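You operate a simulated robot arm through the tools that you are given. There is no shell and no other tool. Be economical: measure what you need, move in short steps, check, and stop when the job is done.

You run a simulated robot arm. Do the job below in one go: nothing can be reset, and whatever is moved stays where it is left.

## Task
Boil the plum jar with the white lid until its dot turns brown.
Fine: it stays in the cream pot, glass lid on, ring off at the end. Set down upright: what you pick out.

The check looks at the end state, three seconds after you hand in, the way a careful person would. Anything else that was tipped, shoved, dropped, spilled or broken makes it a failure. A push-on lid holds only when it is set on centred and level and pressed home; a screw cap is set on level and turned clockwise until tight.

## Robot
A 7-joint arm with a fingered hand on a trunk, on a base that drives. Base frame: it is fixed to the floor where the robot stands at the start and does not move with it; the origin is under the middle of the robot, x ahead of it, y to its left, z up. Units: m, rad, N and s.
Its first joint turns from -1.204 to 3.002 rad. Places, roughly: glass lid (22x22x5 cm) [0.7, -0.1, 1.1]; pot [0.7, -0.1, 0.9]; ring dial [0.5, -0.1, 0.9]; top of the preserves counter [0.6, -0.4, 0.9]. Payload 5 kg.
Tool frame: the origin (TCP) lies between the finger pads and is the grasp point; the fingertips stand 0.032 m ahead of it; z points along the fingers, y is the line along which they close. Largest opening 0.16 m; the body of the gripper starts 0.089 m behind the TCP. The gripper is a hand of 3 fingers: y runs from the thumb to the fingers, the wrist lies at [0, 0, -0.252] in the tool frame, and closing takes about 1.5 s.
Orientation is told as [roll, pitch, yaw] about the base's x, y, z axes, in that order, counted from this pose: with the fingers straight down and closing along the base's y, the tool's x points along the base's -x, its y along +y and its z along -z.

## Interface
- The arm moves only by the tool step_arm. Its arguments are lists of equal length, an entry for each row: "offset": the shift along the tool's x, y, z in m, a list of three; "rotation": the turn, a rotation vector about the tool's x, y, z in rad, a list of three; "grip": the opening, from 0 (shut) to 1 (fully open). In form: {"offset": [[tx, ty, tz], ...], "rotation": [[wx, wy, wz], ...], "grip": [grip, ...]}. A call has 1 to 10 rows; each row is the pose to reach, as a shift and turn from the pose commanded when the call began, along the tool's axes at that moment. A row lasts 0.2 s, in which the tool goes at most 0.05 m and 0.15 rad; a call with a longer step from one row to the next is refused whole, and so is a gripper value outside its range. A pose out of reach is approached as far as the arm can. The call stops where the force on the tool passes 40 N (or 10 N more than at its start, if that is more) or the arm is blocked; 0.2 s more then pass. Each finger travels about 0.108 m/s and halts on what it meets, pressing with about 26 N; the grip force reading is that of the motor and also rises with nothing between the fingers. The clock runs only during rows and for 0.2 s after the last one: add rows that repeat a pose to give the fingers time. The reply holds the time, the measured pose of the TCP, the force on the tool along the base axes, the opening and the grip force, in the units named above and with some noise, with the torque about the TCP (base axes, N m) and any sound that the robot's microphone picked up, and new pictures: "pictures" is both (left out), scene, wrist or none.
- Cameras (640 x 400 px; columns grow to the right, rows downward): "scene" is now at [0.1339, -0.0435, 1.4656]; the picture's right is [-0.60, -0.80, -0.00], its down [-0.41, 0.31, -0.86] and it looks along [0.69, -0.52, -0.51] (base axes); focal length 270 px, centre (320, 200). "wrist" rides on the gripper at [0.065, -0.004, -0.116] in the tool frame; the picture's right is [0.06, 1.00, 0.00], its down [-0.87, 0.05, -0.49] and it looks along [-0.49, 0.03, 0.87] (tool axes); focal length 261 px, centre (320, 200). There is no depth. A picture from a camera that has moved, and an enlarged one, comes with that camera's place and axes in the base frame and with its lens. The place of the scene camera against the robot may be out by one fixed shift of up to 0.025 m in any direction.
- move_column(by): slides the trunk up (or, below 0, down) by that many m; the arm and the scene camera ride with it, the base frame stays. It gives what a move gives, with no picture.
- roll_base(legs): drives the robot by 1 to 6 legs, each [ahead, left, turn to the left] in m, m and rad, along the robot's own axes; the way and the turn of a leg run together, so that a leg with both is an arc; at most 1.5 m and 3.142 rad a leg. The arm and the cameras ride along, it lands a little off, and it stops where it bumps. It gives what a move gives, and a new picture of the scene camera.
- set_grasp(shape): the hand has 3 fingers and takes this shape, open, in about a second: jaw (thumb against the fingers, like two jaws); tri (thumb and two fingers); tip (a fingertip pinch); poke (one finger out to press); point (the index stretched); flat (the hand flat); cup (the hand cupped); fist (a fist). The gripper value then closes the fingers along that shape, each until it touches; the sizes above hold for jaw. It gives what a move gives, with no picture.
- turn_head(pan, tilt): turns the head with the scene camera to pan (to the left, within 1.501 rad either way) and tilt (down, from -0.506 to 1.204), counted from straight ahead of the robot. It gives what a move gives, and a new picture of the scene camera.
- inspect(camera, box): a new picture of the part [left, top, right, bottom] of that camera's present view, enlarged. It takes no simulated time.
- hand_in(): hands the job in; it is judged then, once.

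Go step by step. Nothing tells you exact positions but the pictures and the camera data: compare them with the known pose of the tool, close in by small moves and look again before you grip or let go. The budget is 120 turns and 260 pictures, counting those below and the enlarged ones. Unless the task says otherwise, let go and move clear before handing in, and close with one line.

The tools are called after "Emit:" as a command line: name --argument value ..., lists and objects as JSON in quotes. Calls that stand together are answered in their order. step_arm: Moves the arm, as the interface text tells. Its arguments: {"type":"object","properties":{"offset":{"type":"array"},"rotation":{"type":"array"},"grip":{"type":"array"},"pictures":{"type":"string","enum":["both","scene","wrist","none"]}},"required":["offset","rotation","grip"]} The other tools are called the same way: move_column (by) slides the trunk up or down; set_grasp (shape) gives the hand a shape; roll_base (legs) drives the base; turn_head (pan, tilt) turns the head that bears the scene camera; inspect (camera, box) takes an enlarged picture of a part of a camera's view; hand_in () hands the job in.

At the start:

```text
time_s: 0.0
ee_pos: [0.6023, -0.3432, 1.2558]
tool_rot: [-0.001, 0.0, 0.001]
wrist_force: [0.4, -0.1, -0.3]
ft_torque: [0.03, -0.01, -0.02]
finger_gap: 0.1598
gripper_force: 0.1
shape: jaw
trunk travel left (down, up): [-0.625, 0.315]
robot x, y, heading: [0.0031, -0.0003, 0.001]
head pan, tilt: [-0.644, 0.539]
```

scene: 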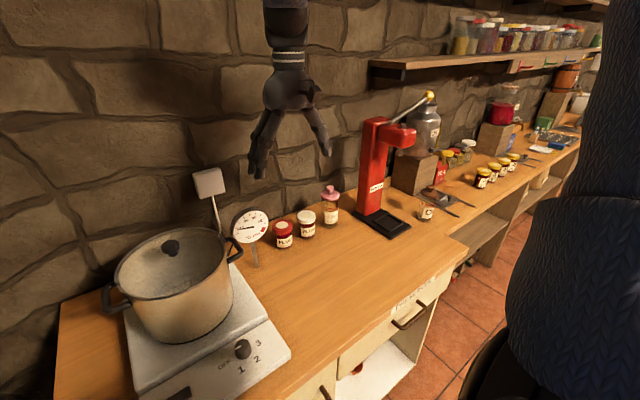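
wrist: 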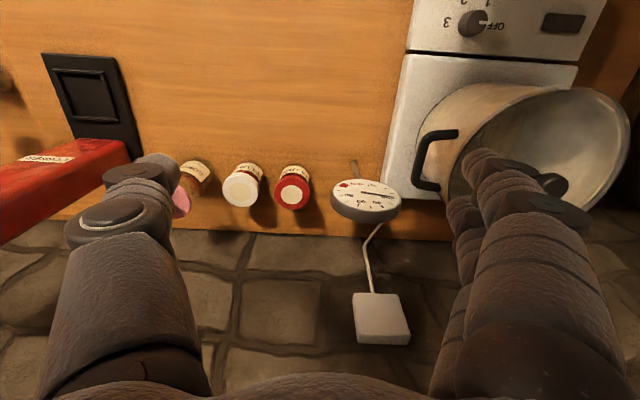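

I see the cream pot with its glass lid on the ring, the dial, a thermometer, and three jars at the wall. I'll look closer at each before moving.

Emit:
inspect --camera "scene" --box '[220, 160, 380, 260]'

Emit:
inspect --camera "scene" --box '[100, 200, 300, 400]'

Emit:
inspect --camera "scene" --box '[400, 80, 600, 230]'

Emit:
inspect --camera "wrist" --box '[150, 130, 430, 300]'

Emit:
turn_head --pan -0.2 --tilt 0.8

```text
4.00 times, centred on (300, 210) of scene
camera zoom: at [0.1339, -0.0435, 1.4656], right [-0.6, -0.8, 0.0], down [-0.41, 0.31, -0.86], along [0.69, -0.52, -0.51], focal length 1082 px, centre (400, 160)
```

zoom: 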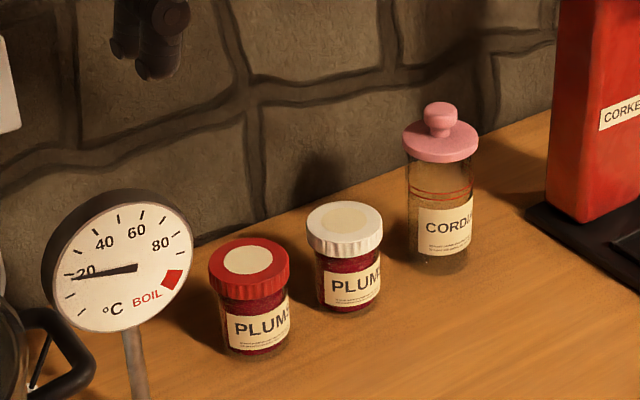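

```text
2.00 times, centred on (200, 300) of scene
camera zoom: at [0.1339, -0.0435, 1.4656], right [-0.6, -0.8, 0.0], down [-0.41, 0.31, -0.86], along [0.69, -0.52, -0.51], focal length 541 px, centre (560, 0)
```

zoom: 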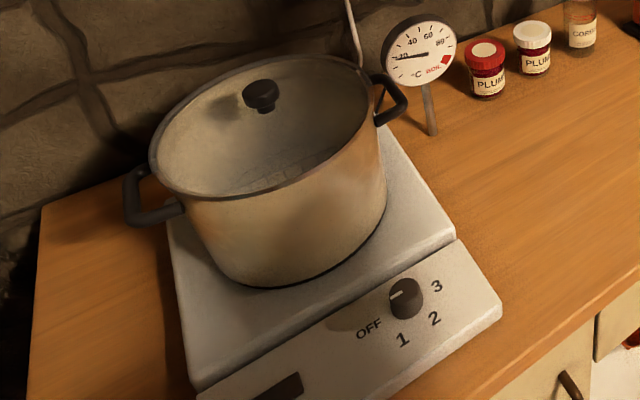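

```text
2.67 times, centred on (500, 155) of scene
camera zoom: at [0.1339, -0.0435, 1.4656], right [-0.6, -0.8, 0.0], down [-0.41, 0.31, -0.86], along [0.69, -0.52, -0.51], focal length 721 px, centre (-160, 320)
```

zoom: 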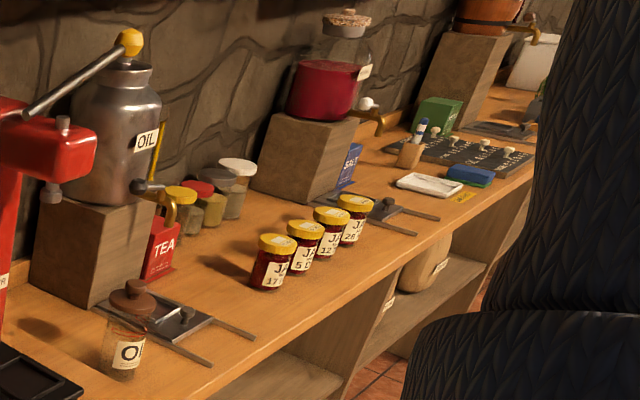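

```text
2.29 times, centred on (290, 215) of wrist
camera zoom: at [0.5363, -0.3484, 1.3716], right [-0.06, 1.0, 0.0], down [0.87, 0.05, 0.49], along [0.49, 0.03, -0.87], focal length 596 px, centre (389, 166)
```

zoom: 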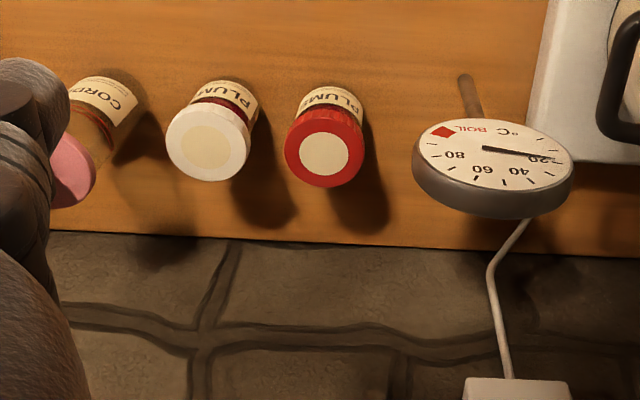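

```text
time_s: 0.9
ee_pos: [0.6023, -0.3441, 1.2558]
tool_rot: [-0.001, -0.001, 0.0]
wrist_force: [-0.3, -0.1, -0.2]
ft_torque: [0.0, 0.0, -0.03]
finger_gap: 0.1599
gripper_force: 0.1
shape: jaw
trunk travel left (down, up): [-0.625, 0.315]
robot x, y, heading: [-0.0019, 0.0011, 0.002]
head pan, tilt: [-0.201, 0.799]
camera scene: at [0.141, -0.0055, 1.4433], right [-0.2, -0.98, 0.0], down [-0.7, 0.14, -0.7], along [0.68, -0.14, -0.72], focal length 270 px, centre (320, 200)
```

scene: 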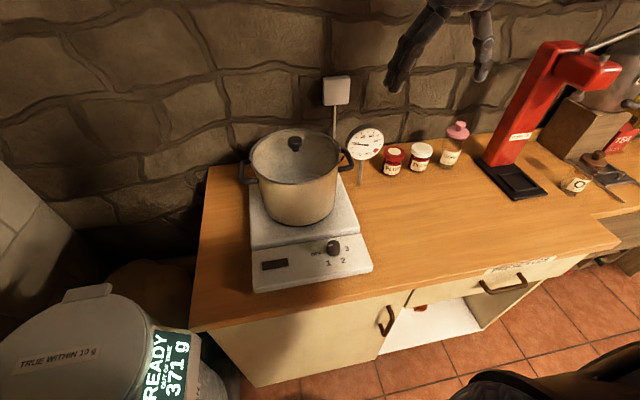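

The white-lidded plum jar is the middle one of three at the wall. I'll check what is inside the pot, the dial, and the label on the drawer.

Emit:
inspect --camera "scene" --box '[230, 110, 370, 240]'

Emit:
inspect --camera "scene" --box '[240, 220, 380, 300]'

Emit:
inspect --camera "scene" --box '[370, 240, 570, 360]'

Emit:
inspect --camera "scene" --box '[340, 110, 480, 200]'

```text
3.08 times, centred on (300, 175) of scene
camera zoom: at [0.141, -0.0055, 1.4433], right [-0.2, -0.98, 0.0], down [-0.7, 0.14, -0.7], along [0.68, -0.14, -0.72], focal length 832 px, centre (382, 277)
```

zoom: 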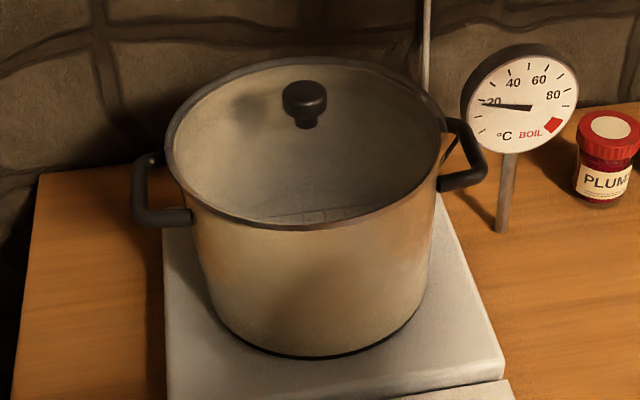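

```text
4.57 times, centred on (310, 260) of scene
camera zoom: at [0.141, -0.0055, 1.4433], right [-0.2, -0.98, 0.0], down [-0.7, 0.14, -0.7], along [0.68, -0.14, -0.72], focal length 1236 px, centre (366, -74)
```

zoom: 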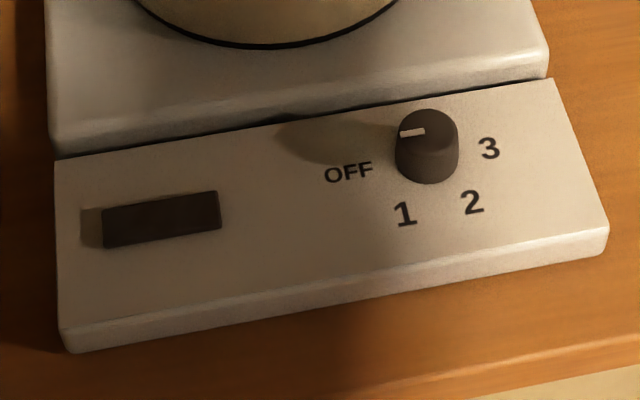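

```text
3.20 times, centred on (470, 300) of scene
camera zoom: at [0.141, -0.0055, 1.4433], right [-0.2, -0.98, 0.0], down [-0.7, 0.14, -0.7], along [0.68, -0.14, -0.72], focal length 865 px, centre (-160, -120)
```

zoom: 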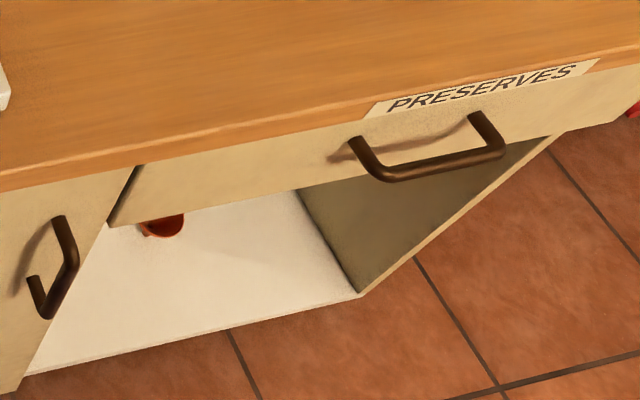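

```text
4.44 times, centred on (410, 155) of scene
camera zoom: at [0.141, -0.0055, 1.4433], right [-0.2, -0.98, 0.0], down [-0.7, 0.14, -0.7], along [0.68, -0.14, -0.72], focal length 1202 px, centre (-80, 400)
```

zoom: 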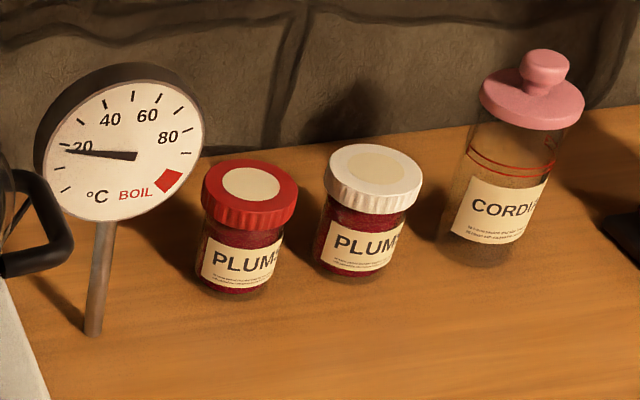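

The dial is at OFF, thermometer around 20°C. I'll move the hand over the pot to locate the lid knob and see inside through the glass.

Emit:
step_arm --offset '[[0, 0.05, -0.01], [0, 0.1, -0.02], [0, 0.15, -0.03], [0, 0.2, -0.04], [0, 0.245, -0.05], [0.03, 0.285, -0.05], [0.03, 0.285, -0.05]]' --rotation '[[0, 0, 0], [0, 0, 0], [0, 0, 0], [0, 0, 0], [0, 0, 0], [0, 0, 0], [0, 0, 0]]' --grip '[1, 1, 1, 1, 1, 1, 1]'

```text
refused: row 1 steps farther than a row can; nothing moved
```

Emit:
step_arm --offset '[[0, 0.045, -0.01], [0, 0.09, -0.02], [0, 0.135, -0.03], [0, 0.18, -0.04], [0, 0.225, -0.05], [0.02, 0.265, -0.05], [0.03, 0.285, -0.05], [0.03, 0.285, -0.05]]' --rotation '[[0, 0, 0], [0, 0, 0], [0, 0, 0], [0, 0, 0], [0, 0, 0], [0, 0, 0], [0, 0, 0], [0, 0, 0]]' --grip '[1, 1, 1, 1, 1, 1, 1, 1]'

```text
time_s: 2.7
ee_pos: [0.559, -0.1056, 1.2922]
tool_rot: [0.008, -0.004, -0.001]
wrist_force: [0.6, -0.4, 0.1]
ft_torque: [-0.01, 0.0, 0.0]
finger_gap: 0.1597
gripper_force: 0.1
shape: jaw
out of reach, approached as far as the arm can: row 5, 6, 7, 8
trunk travel left (down, up): [-0.625, 0.315]
robot x, y, heading: [-0.0026, -0.0002, 0.008]
head pan, tilt: [-0.201, 0.799]
camera scene: at [0.1404, -0.005, 1.4434], right [-0.2, -0.98, 0.0], down [-0.7, 0.14, -0.7], along [0.68, -0.14, -0.72], focal length 270 px, centre (320, 200)
camera wrist: at [0.4925, -0.1116, 1.4074], right [-0.06, 1.0, 0.01], down [0.87, 0.05, 0.49], along [0.49, 0.04, -0.87], focal length 261 px, centre (320, 200)
```

scene: 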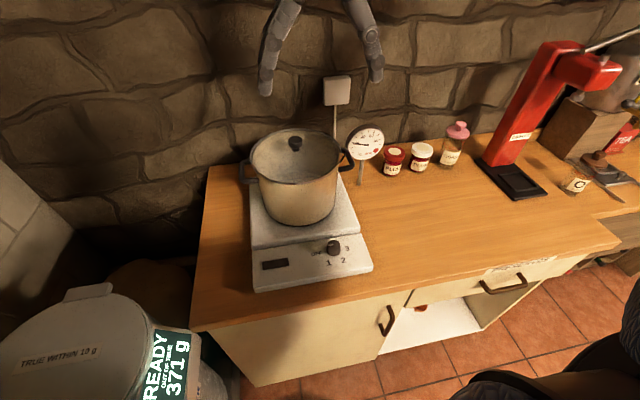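
wrist: 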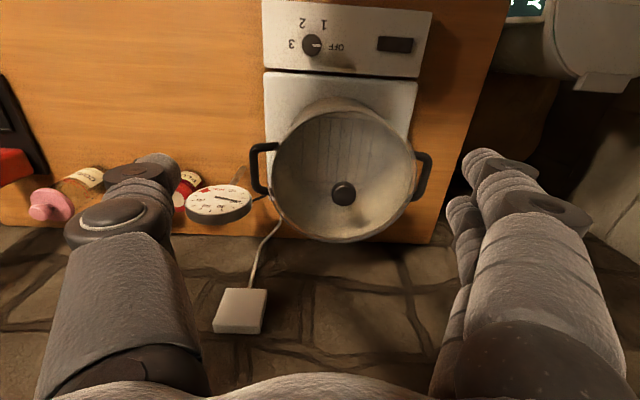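

Emit:
inspect --camera "wrist" --box '[240, 80, 440, 250]'

Emit:
move_column --by 0.15

```text
2.35 times, centred on (340, 165) of wrist
camera zoom: at [0.4925, -0.1116, 1.4074], right [-0.06, 1.0, 0.01], down [0.87, 0.05, 0.49], along [0.49, 0.04, -0.87], focal length 613 px, centre (273, 282)
```

zoom: 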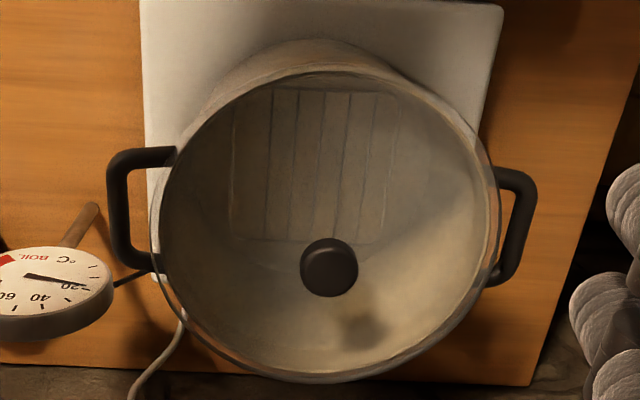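

```text
time_s: 4.5
ee_pos: [0.5591, -0.1063, 1.4416]
tool_rot: [0.007, -0.001, 0.0]
wrist_force: [-0.3, 0.4, 0.5]
ft_torque: [0.02, 0.02, -0.05]
finger_gap: 0.1597
gripper_force: 0.1
shape: jaw
trunk travel left (down, up): [-0.775, 0.165]
robot x, y, heading: [-0.0011, -0.0006, 0.001]
head pan, tilt: [-0.201, 0.799]
```

Inside is a slatted rack and no jar. I've raised the trunk; now I'll come toward a point above the lid knob, about (0.66, -0.066), and re-measure.

Emit:
step_arm --offset '[[-0.02, 0.01, 0.04], [-0.04, 0.02, 0.08], [-0.06, 0.03, 0.12], [-0.08, 0.035, 0.16], [-0.1, 0.04, 0.19], [-0.1, 0.04, 0.19]]' --rotation '[[0, 0, 0], [0, 0, 0], [0, 0, 0], [0, 0, 0], [0, 0, 0], [0, 0, 0]]' --grip '[1, 0.9, 0.8, 0.7, 0.6, 0.6]'

```text
time_s: 5.8
ee_pos: [0.6474, -0.0998, 1.2474]
tool_rot: [0.012, -0.005, 0.001]
wrist_force: [0.1, -0.4, -1.2]
ft_torque: [-0.03, -0.05, 0.02]
finger_gap: 0.0965
gripper_force: 0.1
shape: jaw
out of reach, approached as far as the arm can: row 2, 3, 4, 5, 6
trunk travel left (down, up): [-0.775, 0.165]
robot x, y, heading: [0.0048, -0.0013, 0.003]
head pan, tilt: [-0.201, 0.799]
camera scene: at [0.1394, -0.0048, 1.5935], right [-0.2, -0.98, 0.0], down [-0.7, 0.14, -0.7], along [0.68, -0.14, -0.72], focal length 270 px, centre (320, 200)
camera wrist: at [0.5808, -0.1051, 1.3634], right [-0.06, 1.0, 0.01], down [0.87, 0.05, 0.5], along [0.49, 0.04, -0.87], focal length 261 px, centre (320, 200)
```

scene: 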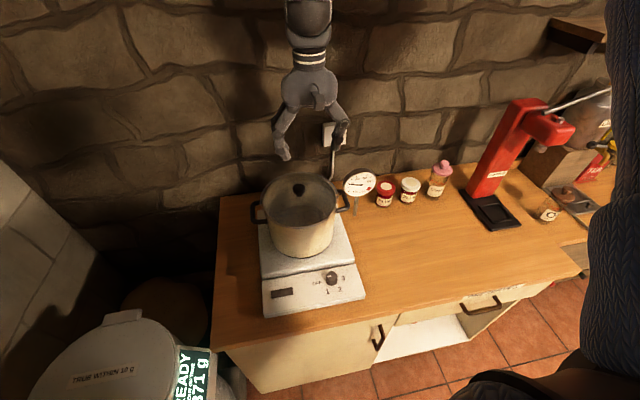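
wrist: 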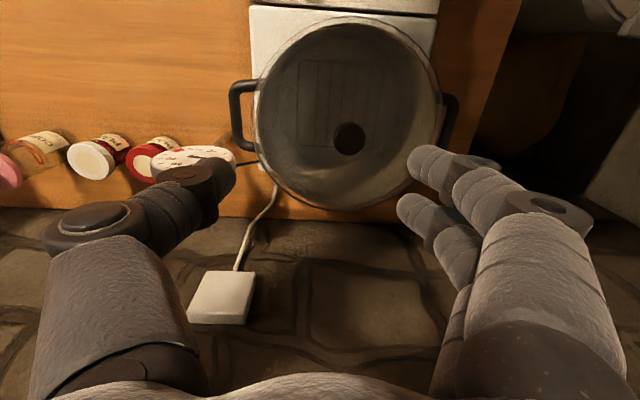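

The arm's sideways reach ends near y = -0.10, so I'll shift the base 0.15 m left to put the pot in comfortable reach.

Emit:
roll_base --legs '[[0, 0.15, 0]]'

```text
time_s: 7.1
ee_pos: [0.6228, 0.0295, 1.249]
tool_rot: [0.007, -0.006, 0.04]
wrist_force: [-1.1, 0.1, -0.3]
ft_torque: [-0.03, -0.1, -0.02]
finger_gap: 0.0964
gripper_force: 0.1
shape: jaw
trunk travel left (down, up): [-0.775, 0.165]
robot x, y, heading: [-0.0218, 0.099, 0.043]
head pan, tilt: [-0.201, 0.799]
stopped in leg 1: the robot was blocked; the commanded pose is now the measured one
camera scene: at [0.1115, 0.102, 1.5938], right [-0.16, -0.99, 0.0], down [-0.71, 0.11, -0.7], along [0.69, -0.11, -0.71], focal length 270 px, centre (320, 200)
```

scene: 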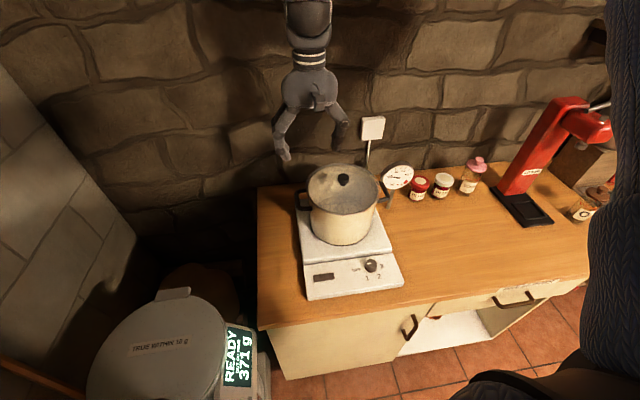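

The base bumped something on its left after 0.10 m; I'll ease off 2 cm to the right and work from there.

Emit:
roll_base --legs '[[0, -0.02, 0]]'

Emit:
step_arm --offset '[[-0.02, -0.03, 0.0], [-0.035, -0.07, 0.0], [-0.045, -0.085, 0.0], [-0.045, -0.085, 0.0]]' --rotation '[[0, 0, 0], [0, 0, 0], [0, 0, 0], [0, 0, 0]]' --grip '[0.6, 0.6, 0.6, 0.6]'

```text
time_s: 7.9
ee_pos: [0.629, 0.0073, 1.2453]
tool_rot: [0.011, 0.0, 0.04]
wrist_force: [0.1, 0.7, -0.3]
ft_torque: [0.06, 0.01, -0.04]
finger_gap: 0.0965
gripper_force: 0.0
shape: jaw
trunk travel left (down, up): [-0.775, 0.165]
robot x, y, heading: [-0.0268, 0.0782, 0.038]
head pan, tilt: [-0.201, 0.799]
camera scene: at [0.1185, 0.0794, 1.5932], right [-0.16, -0.99, 0.0], down [-0.71, 0.11, -0.7], along [0.69, -0.11, -0.72], focal length 270 px, centre (320, 200)
```

scene: 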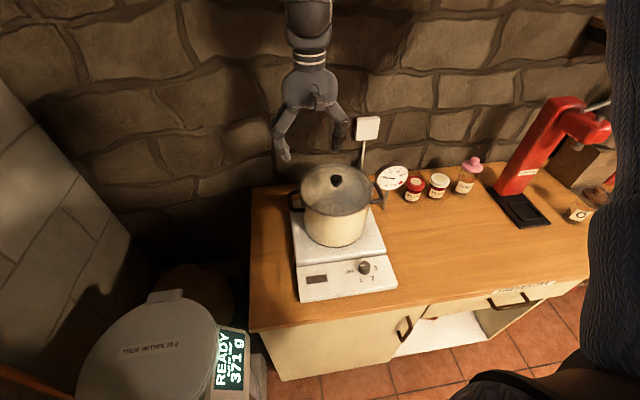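

```text
time_s: 8.9
ee_pos: [0.6764, -0.0748, 1.2454]
tool_rot: [0.012, 0.0, 0.04]
wrist_force: [-0.4, 0.7, 0.8]
ft_torque: [0.0, 0.0, -0.01]
finger_gap: 0.0964
gripper_force: 0.1
shape: jaw
trunk travel left (down, up): [-0.775, 0.165]
robot x, y, heading: [-0.0229, 0.0816, 0.042]
head pan, tilt: [-0.201, 0.799]
camera scene: at [0.117, 0.0791, 1.5933], right [-0.16, -0.99, 0.0], down [-0.71, 0.11, -0.7], along [0.69, -0.11, -0.72], focal length 270 px, centre (320, 200)
camera wrist: at [0.6103, -0.0844, 1.3611], right [-0.1, 0.99, 0.01], down [0.87, 0.08, 0.49], along [0.49, 0.06, -0.87], focal length 261 px, centre (320, 200)
```

scene: 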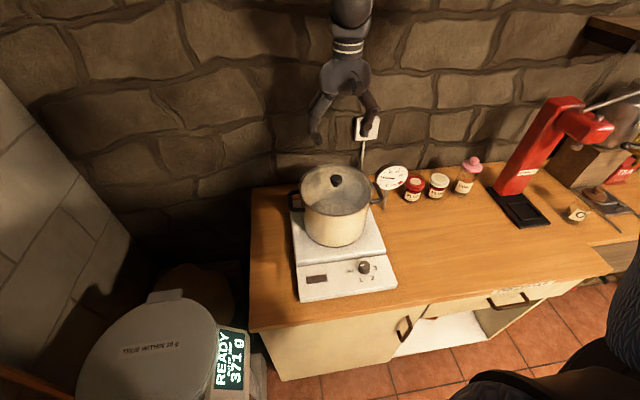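
wrist: 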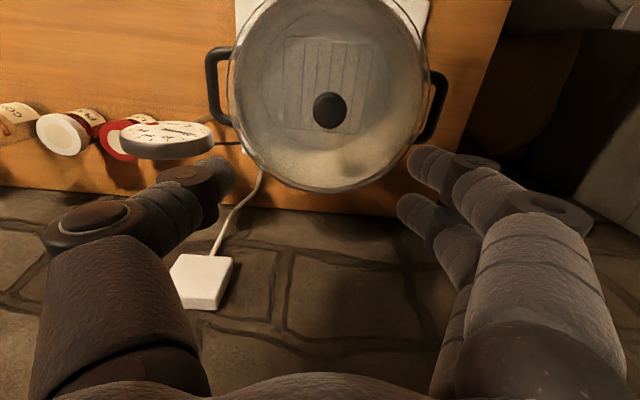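

Two views triangulate the knob top at about (0.659, -0.067, 1.09). I'll descend straddling it and check.

Emit:
step_arm --offset '[[0.0167, 0.0087, 0.04], [0.0167, 0.0087, 0.08], [0.0167, 0.0087, 0.11], [0.0167, 0.0087, 0.135], [0.0167, 0.0087, 0.135]]' --rotation '[[0.012, 0, 0], [0.012, 0, 0], [0.012, 0, 0], [0.012, 0, 0], [0.012, 0, 0]]' --grip '[0.6, 0.6, 0.6, 0.6, 0.6]'

Emit:
inspect --camera "scene" --box '[260, 100, 440, 220]'

```text
time_s: 10.1
ee_pos: [0.6596, -0.0656, 1.1114]
tool_rot: [-0.001, -0.001, 0.04]
wrist_force: [-0.2, -0.1, -0.1]
ft_torque: [-0.01, 0.01, 0.01]
finger_gap: 0.0965
gripper_force: 0.0
shape: jaw
trunk travel left (down, up): [-0.775, 0.165]
robot x, y, heading: [-0.0266, 0.0783, 0.042]
head pan, tilt: [-0.201, 0.799]
camera scene: at [0.1164, 0.0795, 1.5934], right [-0.16, -0.99, 0.0], down [-0.71, 0.11, -0.7], along [0.69, -0.11, -0.72], focal length 270 px, centre (320, 200)
camera wrist: at [0.5924, -0.0736, 1.2258], right [-0.1, 0.99, 0.0], down [0.87, 0.09, 0.49], along [0.49, 0.05, -0.87], focal length 261 px, centre (320, 200)
```

scene: 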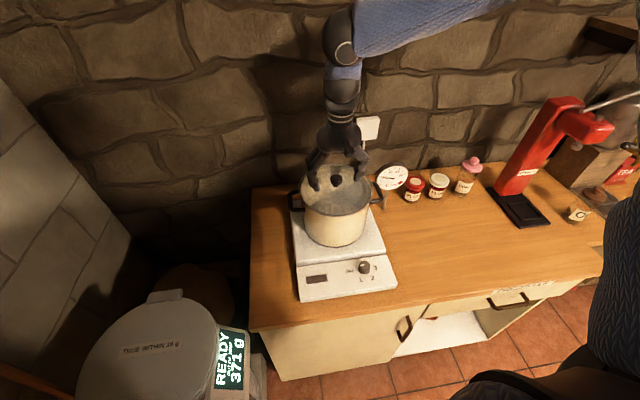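
wrist: 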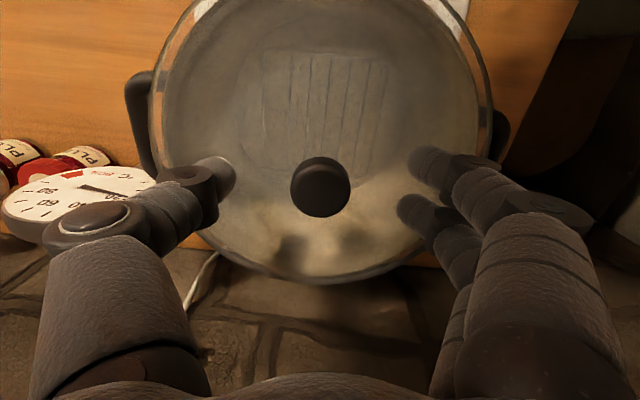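

```text
3.33 times, centred on (350, 160) of scene
camera zoom: at [0.1164, 0.0795, 1.5934], right [-0.16, -0.99, 0.0], down [-0.71, 0.11, -0.7], along [0.69, -0.11, -0.72], focal length 901 px, centre (220, 333)
```

zoom: 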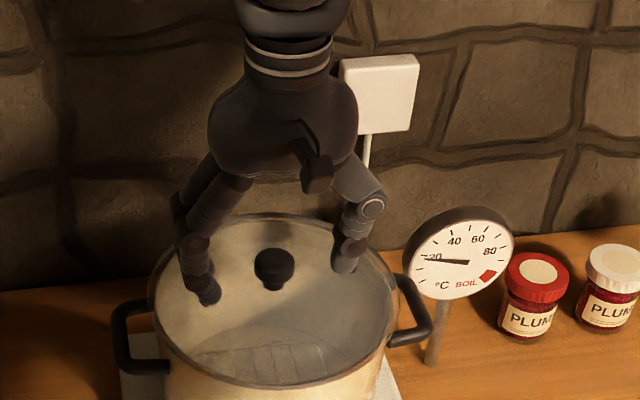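

Aligned. I'll descend about 3 cm more and close on the knob.

Emit:
step_arm --offset '[[0, 0, 0.015], [0, 0, 0.028], [0, 0, 0.028], [0, 0, 0.028], [0, 0, 0.028], [0, 0, 0.028], [0, 0, 0.028], [0, 0, 0.028]]' --rotation '[[0, 0, 0], [0, 0, 0], [0, 0, 0], [0, 0, 0], [0, 0, 0], [0, 0, 0], [0, 0, 0], [0, 0, 0]]' --grip '[0.6, 0.6, 0.4, 0.2, 0.1, 0, 0, 0]'

```text
time_s: 10.6
ee_pos: [0.6599, -0.0655, 1.1005]
tool_rot: [0.005, -0.007, 0.044]
wrist_force: [-4.7, -1.9, 18.3]
ft_torque: [1.05, 0.29, 0.32]
finger_gap: 0.0943
gripper_force: 0.1
shape: jaw
trunk travel left (down, up): [-0.775, 0.165]
robot x, y, heading: [-0.0248, 0.0785, 0.045]
head pan, tilt: [-0.201, 0.799]
stopped in row 2: the force on the tool passed its limit (the readings are from after the stop); the commanded pose is now the measured one
camera scene: at [0.1158, 0.0792, 1.5936], right [-0.16, -0.99, 0.0], down [-0.71, 0.11, -0.7], along [0.69, -0.11, -0.72], focal length 270 px, centre (320, 200)
camera wrist: at [0.5932, -0.0724, 1.2157], right [-0.1, 0.99, 0.0], down [0.86, 0.09, 0.5], along [0.5, 0.05, -0.87], focal length 261 px, centre (320, 200)
```

scene: 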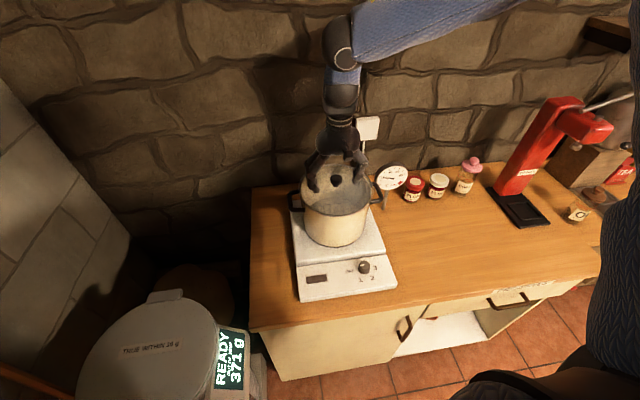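
wrist: 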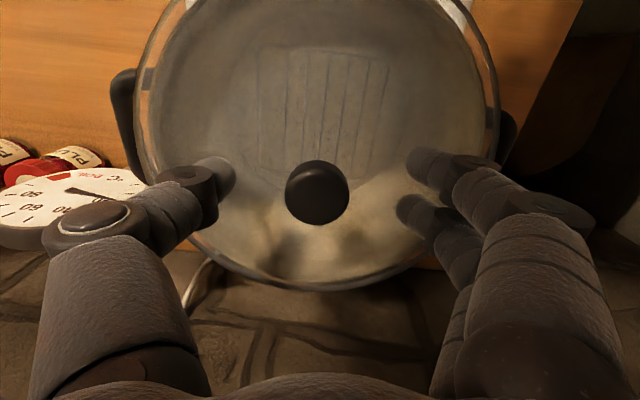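

Fingertips met the glass at TCP z≈1.10. I'll lift 5 mm and close on the knob.

Emit:
step_arm --offset '[[0, 0, -0.005], [0, 0, -0.005], [0, 0, -0.005], [0, 0, -0.005], [0, 0, -0.005], [0, 0, -0.005], [0, 0, -0.005], [0, 0, -0.005]]' --rotation '[[0, 0.007, 0], [0, 0.007, 0], [0, 0.007, 0], [0, 0.007, 0], [0, 0.007, 0], [0, 0.007, 0], [0, 0.007, 0], [0, 0.007, 0]]' --grip '[0.6, 0.5, 0.35, 0.2, 0.1, 0, 0, 0]'

Emit:
inspect --camera "scene" --box '[260, 100, 440, 220]'

```text
time_s: 12.3
ee_pos: [0.6606, -0.0649, 1.1026]
tool_rot: [0.001, 0.002, 0.041]
wrist_force: [0.0, -0.7, 0.5]
ft_torque: [0.04, 0.0, -0.02]
finger_gap: 0.0166
gripper_force: 26.1
shape: jaw
trunk travel left (down, up): [-0.775, 0.165]
robot x, y, heading: [-0.0231, 0.08, 0.043]
head pan, tilt: [-0.201, 0.799]
camera scene: at [0.1177, 0.0793, 1.5932], right [-0.16, -0.99, 0.0], down [-0.71, 0.11, -0.7], along [0.69, -0.11, -0.72], focal length 270 px, centre (320, 200)
camera wrist: at [0.5951, -0.0722, 1.2191], right [-0.1, 0.99, 0.0], down [0.87, 0.09, 0.49], along [0.49, 0.05, -0.87], focal length 261 px, centre (320, 200)
```

scene: 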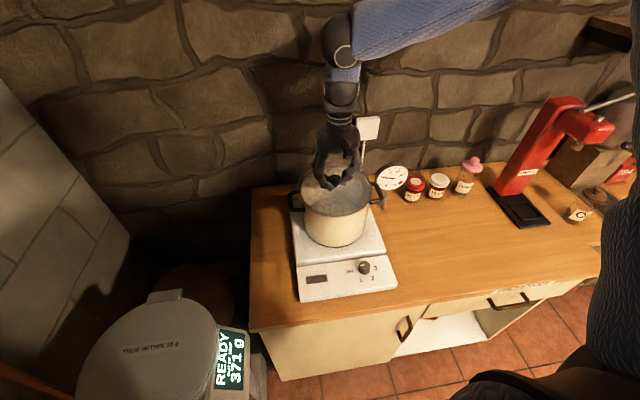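
wrist: 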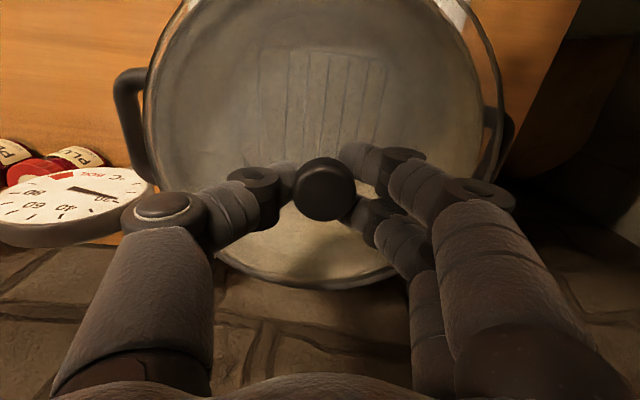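

```text
3.33 times, centred on (350, 160) of scene
camera zoom: at [0.1177, 0.0793, 1.5932], right [-0.16, -0.99, 0.0], down [-0.71, 0.11, -0.7], along [0.69, -0.11, -0.72], focal length 901 px, centre (220, 333)
```

zoom: 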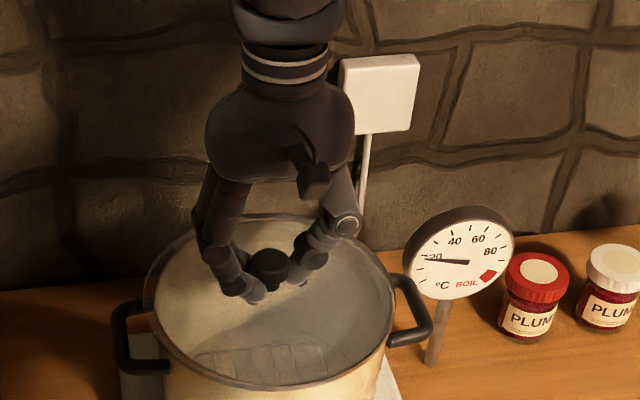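

The fingers hold the neck under the knob head. Lifting straight up.

Emit:
step_arm --offset '[[0, 0, -0.01], [0, 0, -0.03], [0, 0, -0.06], [0, 0, -0.09], [0, 0, -0.12], [0, 0, -0.14], [0, 0, -0.14]]' --rotation '[[0, 0, 0], [0, 0, 0], [0, 0, 0], [0, 0, 0], [0, 0, 0], [0, 0, 0], [0, 0, 0]]' --grip '[0, 0, 0, 0, 0, 0, 0]'

```text
time_s: 13.9
ee_pos: [0.6613, -0.0649, 1.2433]
tool_rot: [0.001, 0.001, 0.042]
wrist_force: [0.3, -0.6, -4.6]
ft_torque: [-0.04, 0.02, -0.03]
finger_gap: 0.0164
gripper_force: 25.8
shape: jaw
trunk travel left (down, up): [-0.775, 0.165]
robot x, y, heading: [-0.0221, 0.0829, 0.045]
head pan, tilt: [-0.201, 0.799]
camera scene: at [0.118, 0.0791, 1.5932], right [-0.16, -0.99, 0.0], down [-0.71, 0.11, -0.7], along [0.69, -0.11, -0.72], focal length 270 px, centre (320, 200)
camera wrist: at [0.5956, -0.0723, 1.3598], right [-0.1, 0.99, 0.0], down [0.87, 0.09, 0.49], along [0.49, 0.05, -0.87], focal length 261 px, centre (320, 200)
```

scene: 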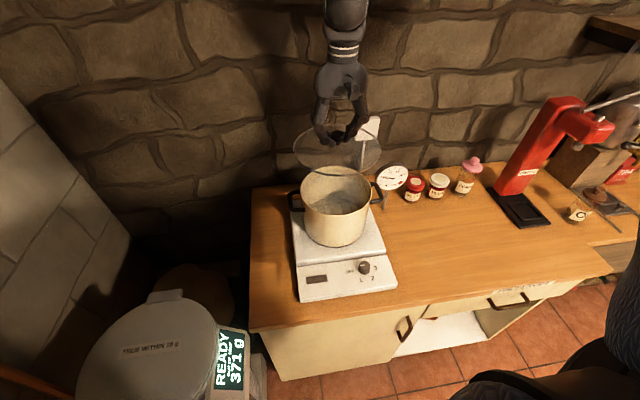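
wrist: 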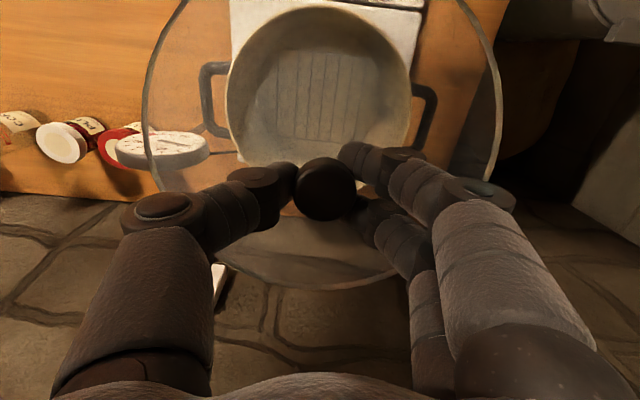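

Lid is up, 4.6 N. I'll check the pot's contents.

Emit:
inspect --camera "scene" --box '[280, 150, 400, 250]'

Emit:
inspect --camera "scene" --box '[370, 130, 610, 280]'

```text
4.00 times, centred on (340, 200) of scene
camera zoom: at [0.118, 0.0791, 1.5932], right [-0.16, -0.99, 0.0], down [-0.71, 0.11, -0.7], along [0.69, -0.11, -0.72], focal length 1082 px, centre (240, 200)
```

zoom: 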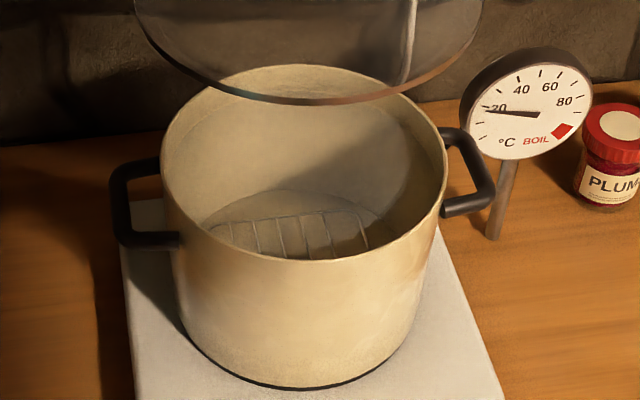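

```text
2.67 times, centred on (490, 205) of scene
camera zoom: at [0.118, 0.0791, 1.5932], right [-0.16, -0.99, 0.0], down [-0.71, 0.11, -0.7], along [0.69, -0.11, -0.72], focal length 721 px, centre (-133, 187)
```

zoom: 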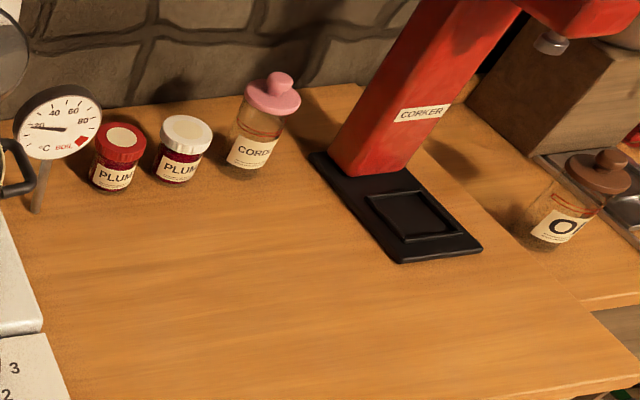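

The pot holds the rack and clear water; white jar is near (0.76, -0.47). I'll carry the lid to the free counter area at about (0.52, -0.36).

Emit:
step_arm --offset '[[0.02, -0.035, 0.0], [0.04, -0.07, 0.0], [0.06, -0.11, 0.0], [0.08, -0.15, 0.0], [0.1, -0.19, 0.0], [0.125, -0.225, 0.0], [0.145, -0.265, 0.02], [0.153, -0.289, 0.06], [0.153, -0.289, 0.1], [0.153, -0.289, 0.1]]' --rotation '[[0, 0, 0], [0, 0, 0], [0, 0, 0], [0, 0, 0], [0, 0, 0], [0, 0, 0], [0, 0, 0], [0, 0, 0], [0, 0, 0], [0, 0, 0]]' --grip '[0, 0, 0, 0, 0, 0, 0, 0, 0, 0]'

```text
time_s: 16.1
ee_pos: [0.5195, -0.3596, 1.1432]
tool_rot: [0.003, 0.002, 0.044]
wrist_force: [-0.9, 0.4, -4.6]
ft_torque: [-0.03, -0.05, 0.01]
finger_gap: 0.0162
gripper_force: 26.0
shape: jaw
trunk travel left (down, up): [-0.775, 0.165]
robot x, y, heading: [-0.0256, 0.0767, 0.045]
head pan, tilt: [-0.201, 0.799]
camera scene: at [0.1162, 0.0791, 1.5934], right [-0.16, -0.99, 0.0], down [-0.71, 0.11, -0.7], along [0.69, -0.11, -0.72], focal length 270 px, centre (320, 200)
camera wrist: at [0.4534, -0.3681, 1.2582], right [-0.1, 0.99, 0.0], down [0.87, 0.09, 0.49], along [0.49, 0.05, -0.87], focal length 261 px, centre (320, 200)
```

scene: 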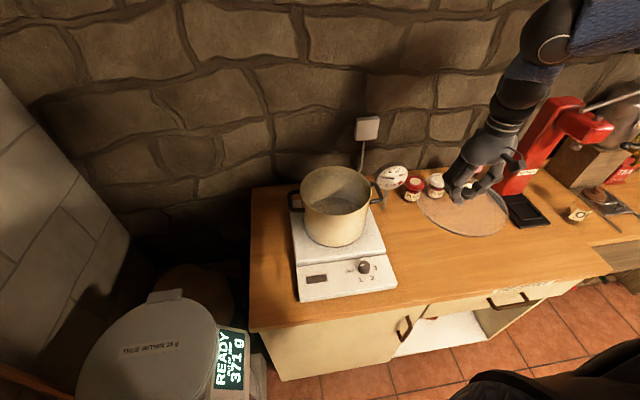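
wrist: 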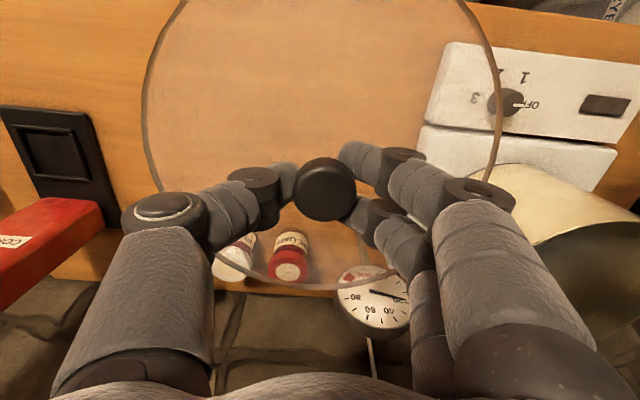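

Position is clear. Descending toward the counter, then slowly until contact.

Emit:
step_arm --offset '[[0, 0, 0.045], [0, 0, 0.09], [0, 0, 0.135], [0, 0, 0.175], [0, 0, 0.195], [0, 0, 0.195]]' --rotation '[[0, 0, 0], [0, 0, 0], [0, 0, 0], [0, 0, 0], [0, 0, 0], [0, 0, 0]]' --grip '[0, 0, 0, 0, 0, 0]'

Emit:
inspect --camera "scene" --box '[390, 120, 570, 250]'

```text
time_s: 17.6
ee_pos: [0.519, -0.3609, 0.9464]
tool_rot: [0.002, 0.002, 0.043]
wrist_force: [0.2, -0.7, -3.5]
ft_torque: [0.0, 0.0, 0.01]
finger_gap: 0.0162
gripper_force: 26.0
shape: jaw
trunk travel left (down, up): [-0.775, 0.165]
robot x, y, heading: [-0.0219, 0.0753, 0.047]
head pan, tilt: [-0.201, 0.799]
camera scene: at [0.1173, 0.0789, 1.5933], right [-0.16, -0.99, 0.0], down [-0.71, 0.11, -0.7], along [0.69, -0.11, -0.72], focal length 270 px, centre (320, 200)
camera wrist: at [0.4542, -0.3681, 1.0631], right [-0.1, 0.99, 0.0], down [0.87, 0.09, 0.49], along [0.49, 0.05, -0.87], focal length 261 px, centre (320, 200)
```

scene: 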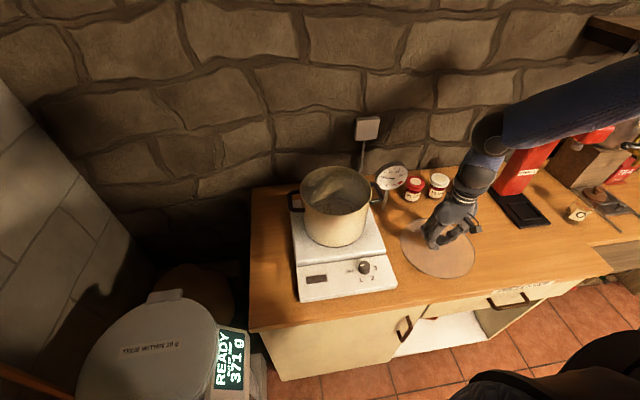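
wrist: 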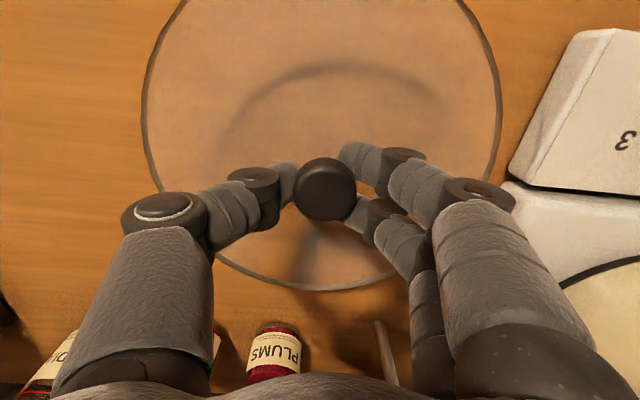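

```text
3.08 times, centred on (480, 185) of scene
camera zoom: at [0.1173, 0.0789, 1.5933], right [-0.16, -0.99, 0.0], down [-0.71, 0.11, -0.7], along [0.69, -0.11, -0.72], focal length 832 px, centre (-172, 246)
```

zoom: 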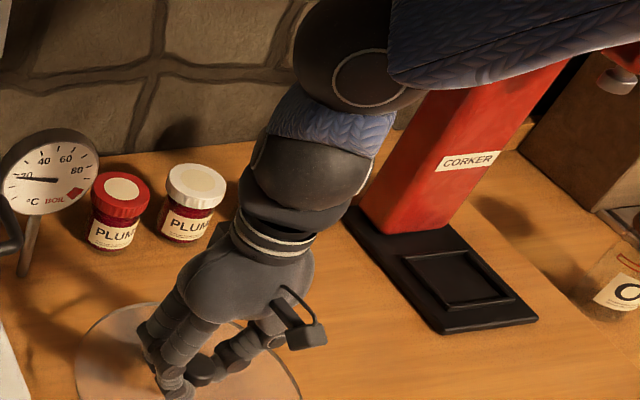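

Emit:
step_arm --offset '[[0, 0, 0.008], [0, 0, 0.016], [0, 0, 0.024], [0, 0, 0.03], [0, 0, 0.036], [0, 0, 0.042], [0, 0, 0.048], [0, 0, 0.054]]' --rotation '[[0, 0, 0], [0, 0, 0], [0, 0, 0], [0, 0, 0], [0, 0, 0], [0, 0, 0], [0, 0, 0], [0, 0, 0]]' --grip '[0, 0, 0, 0, 0, 0, 0, 0]'

```text
time_s: 19.1
ee_pos: [0.5209, -0.3586, 0.9057]
tool_rot: [-0.001, -0.005, 0.045]
wrist_force: [-10.5, -2.5, 40.9]
ft_torque: [-0.44, 0.28, -0.06]
finger_gap: 0.0205
gripper_force: 25.9
shape: jaw
trunk travel left (down, up): [-0.775, 0.165]
robot x, y, heading: [-0.0239, 0.0756, 0.044]
head pan, tilt: [-0.201, 0.799]
stopped in row 7: the force on the tool passed its limit (the readings are from after the stop); the commanded pose is now the measured one
camera scene: at [0.1147, 0.0802, 1.5942], right [-0.16, -0.99, 0.0], down [-0.71, 0.11, -0.7], along [0.69, -0.11, -0.72], focal length 270 px, centre (320, 200)
camera wrist: at [0.4542, -0.3665, 1.0219], right [-0.11, 0.99, 0.0], down [0.86, 0.09, 0.49], along [0.49, 0.05, -0.87], focal length 261 px, centre (320, 200)
```

scene: 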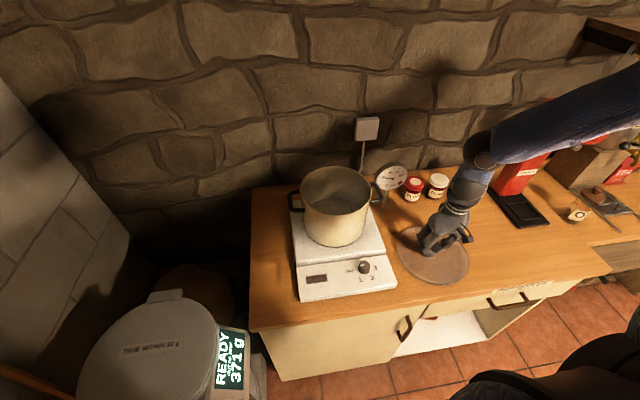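
wrist: 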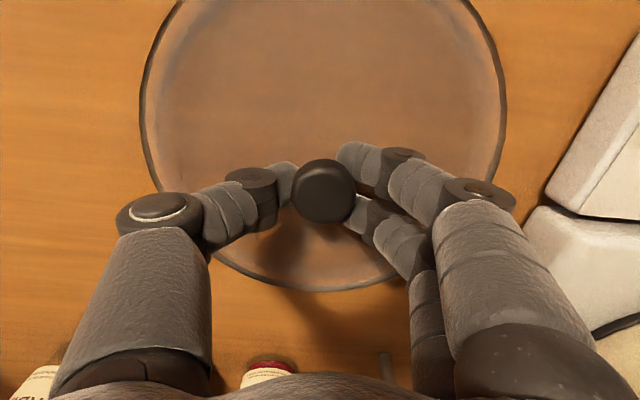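

The lid is on the counter. Easing up a few mm, opening, and lifting away.

Emit:
step_arm --offset '[[0, 0, -0.004], [0, 0, -0.004], [0, 0, -0.004], [0, 0, -0.004], [0, 0, -0.02], [0, 0, -0.06], [0, 0, -0.1], [0, 0, -0.145], [0, 0, -0.18], [0, 0, -0.18]]' --rotation '[[0, 0.005, 0], [0, 0.005, 0], [0, 0.005, 0], [0, 0.005, 0], [0, 0.005, 0], [0, 0.005, 0], [0, 0.005, 0], [0, 0.005, 0], [0, 0.005, 0], [0, 0.005, 0]]' --grip '[0, 0.3, 0.5, 0.5, 0.5, 0.6, 0.6, 0.6, 0.6, 0.6]'

Emit:
turn_head --pan -0.65 --tilt 0.6

```text
time_s: 21.3
ee_pos: [0.5212, -0.3599, 1.0829]
tool_rot: [0.0, 0.004, 0.045]
wrist_force: [0.4, 0.4, 0.2]
ft_torque: [0.02, 0.0, 0.02]
finger_gap: 0.0954
gripper_force: 0.0
shape: jaw
trunk travel left (down, up): [-0.775, 0.165]
robot x, y, heading: [-0.0202, 0.0797, 0.046]
head pan, tilt: [-0.201, 0.799]
camera scene: at [0.118, 0.0785, 1.5932], right [-0.16, -0.99, 0.0], down [-0.71, 0.11, -0.7], along [0.69, -0.11, -0.72], focal length 270 px, centre (320, 200)
camera wrist: at [0.4556, -0.368, 1.1988], right [-0.11, 0.99, 0.0], down [0.87, 0.09, 0.49], along [0.49, 0.05, -0.87], focal length 261 px, centre (320, 200)
```

scene: 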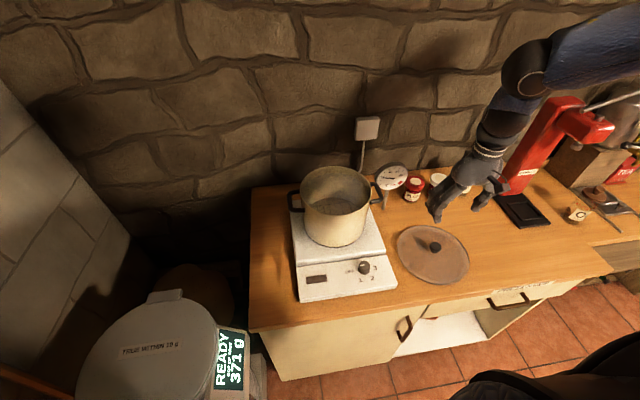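
wrist: 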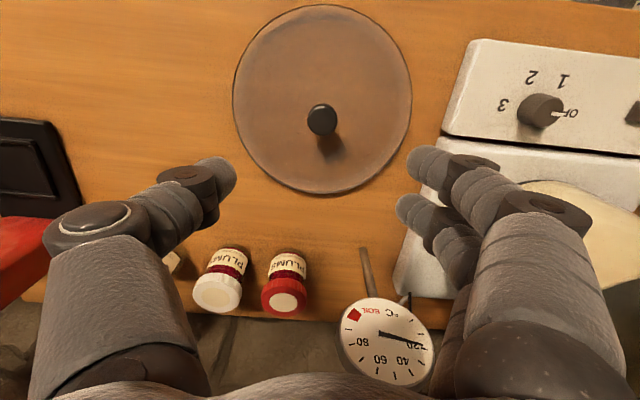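

```text
time_s: 22.2
ee_pos: [0.5209, -0.36, 1.0828]
tool_rot: [0.001, 0.005, 0.043]
wrist_force: [-0.6, 0.0, -1.0]
ft_torque: [0.01, 0.02, 0.01]
finger_gap: 0.0955
gripper_force: 0.1
shape: jaw
trunk travel left (down, up): [-0.775, 0.165]
robot x, y, heading: [-0.0261, 0.0808, 0.041]
head pan, tilt: [-0.649, 0.6]
camera scene: at [0.1104, 0.0414, 1.6101], right [-0.57, -0.82, 0.0], down [-0.47, 0.32, -0.82], along [0.68, -0.47, -0.57], focal length 270 px, centre (320, 200)
```

scene: 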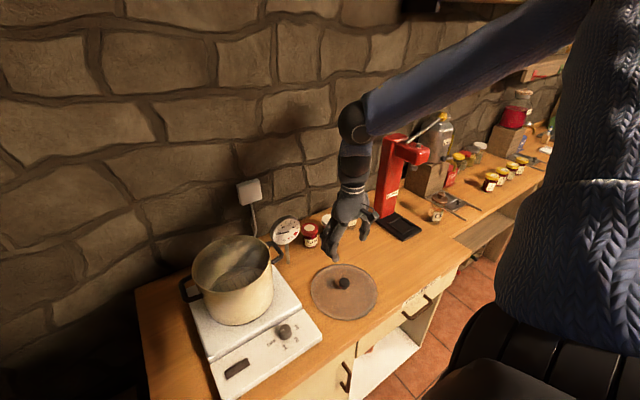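

Lid is safely down. White jar is at about (0.765, -0.478), at the edge of reach, so I'll raise and shift the hand left, then roll the base right by 0.2 m.

Emit:
step_arm --offset '[[0, 0.03, -0.03], [0, 0.06, -0.06], [0, 0.09, -0.09], [0, 0.12, -0.1], [0, 0.15, -0.1], [0, 0.15, -0.1]]' --rotation '[[0, 0, 0], [0, 0, 0], [0, 0, 0], [0, 0, 0], [0, 0, 0], [0, 0, 0]]' --grip '[0.6, 0.6, 0.6, 0.6, 0.6, 0.6]' --pictures "none"

Emit:
roll_base --legs '[[0, -0.22, 0]]'

```text
time_s: 23.6
ee_pos: [0.5167, -0.2108, 1.1846]
tool_rot: [0.002, 0.002, 0.043]
wrist_force: [0.0, 0.8, -0.2]
ft_torque: [0.01, -0.02, -0.01]
finger_gap: 0.0952
gripper_force: 0.0
shape: jaw
trunk travel left (down, up): [-0.775, 0.165]
robot x, y, heading: [-0.0255, 0.0767, 0.042]
head pan, tilt: [-0.649, 0.6]
```

```text
time_s: 25.3
ee_pos: [0.5225, -0.4324, 1.1831]
tool_rot: [0.001, 0.003, 0.04]
wrist_force: [-0.6, -0.6, -0.7]
ft_torque: [0.0, 0.01, 0.0]
finger_gap: 0.0955
gripper_force: 0.0
shape: jaw
trunk travel left (down, up): [-0.775, 0.165]
robot x, y, heading: [-0.0174, -0.135, 0.04]
head pan, tilt: [-0.649, 0.6]
camera scene: at [0.119, -0.1793, 1.6102], right [-0.57, -0.82, 0.0], down [-0.46, 0.32, -0.82], along [0.68, -0.47, -0.57], focal length 270 px, centre (320, 200)
```

scene: 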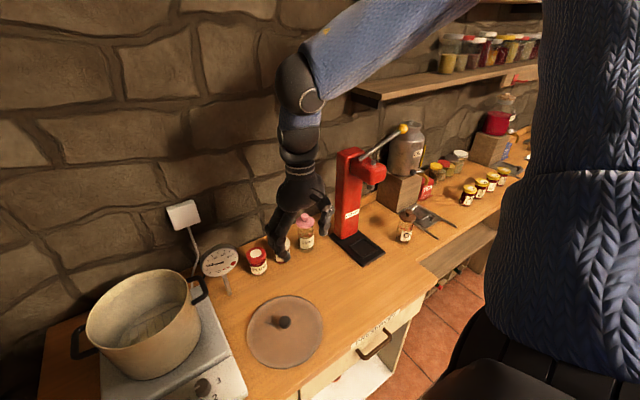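

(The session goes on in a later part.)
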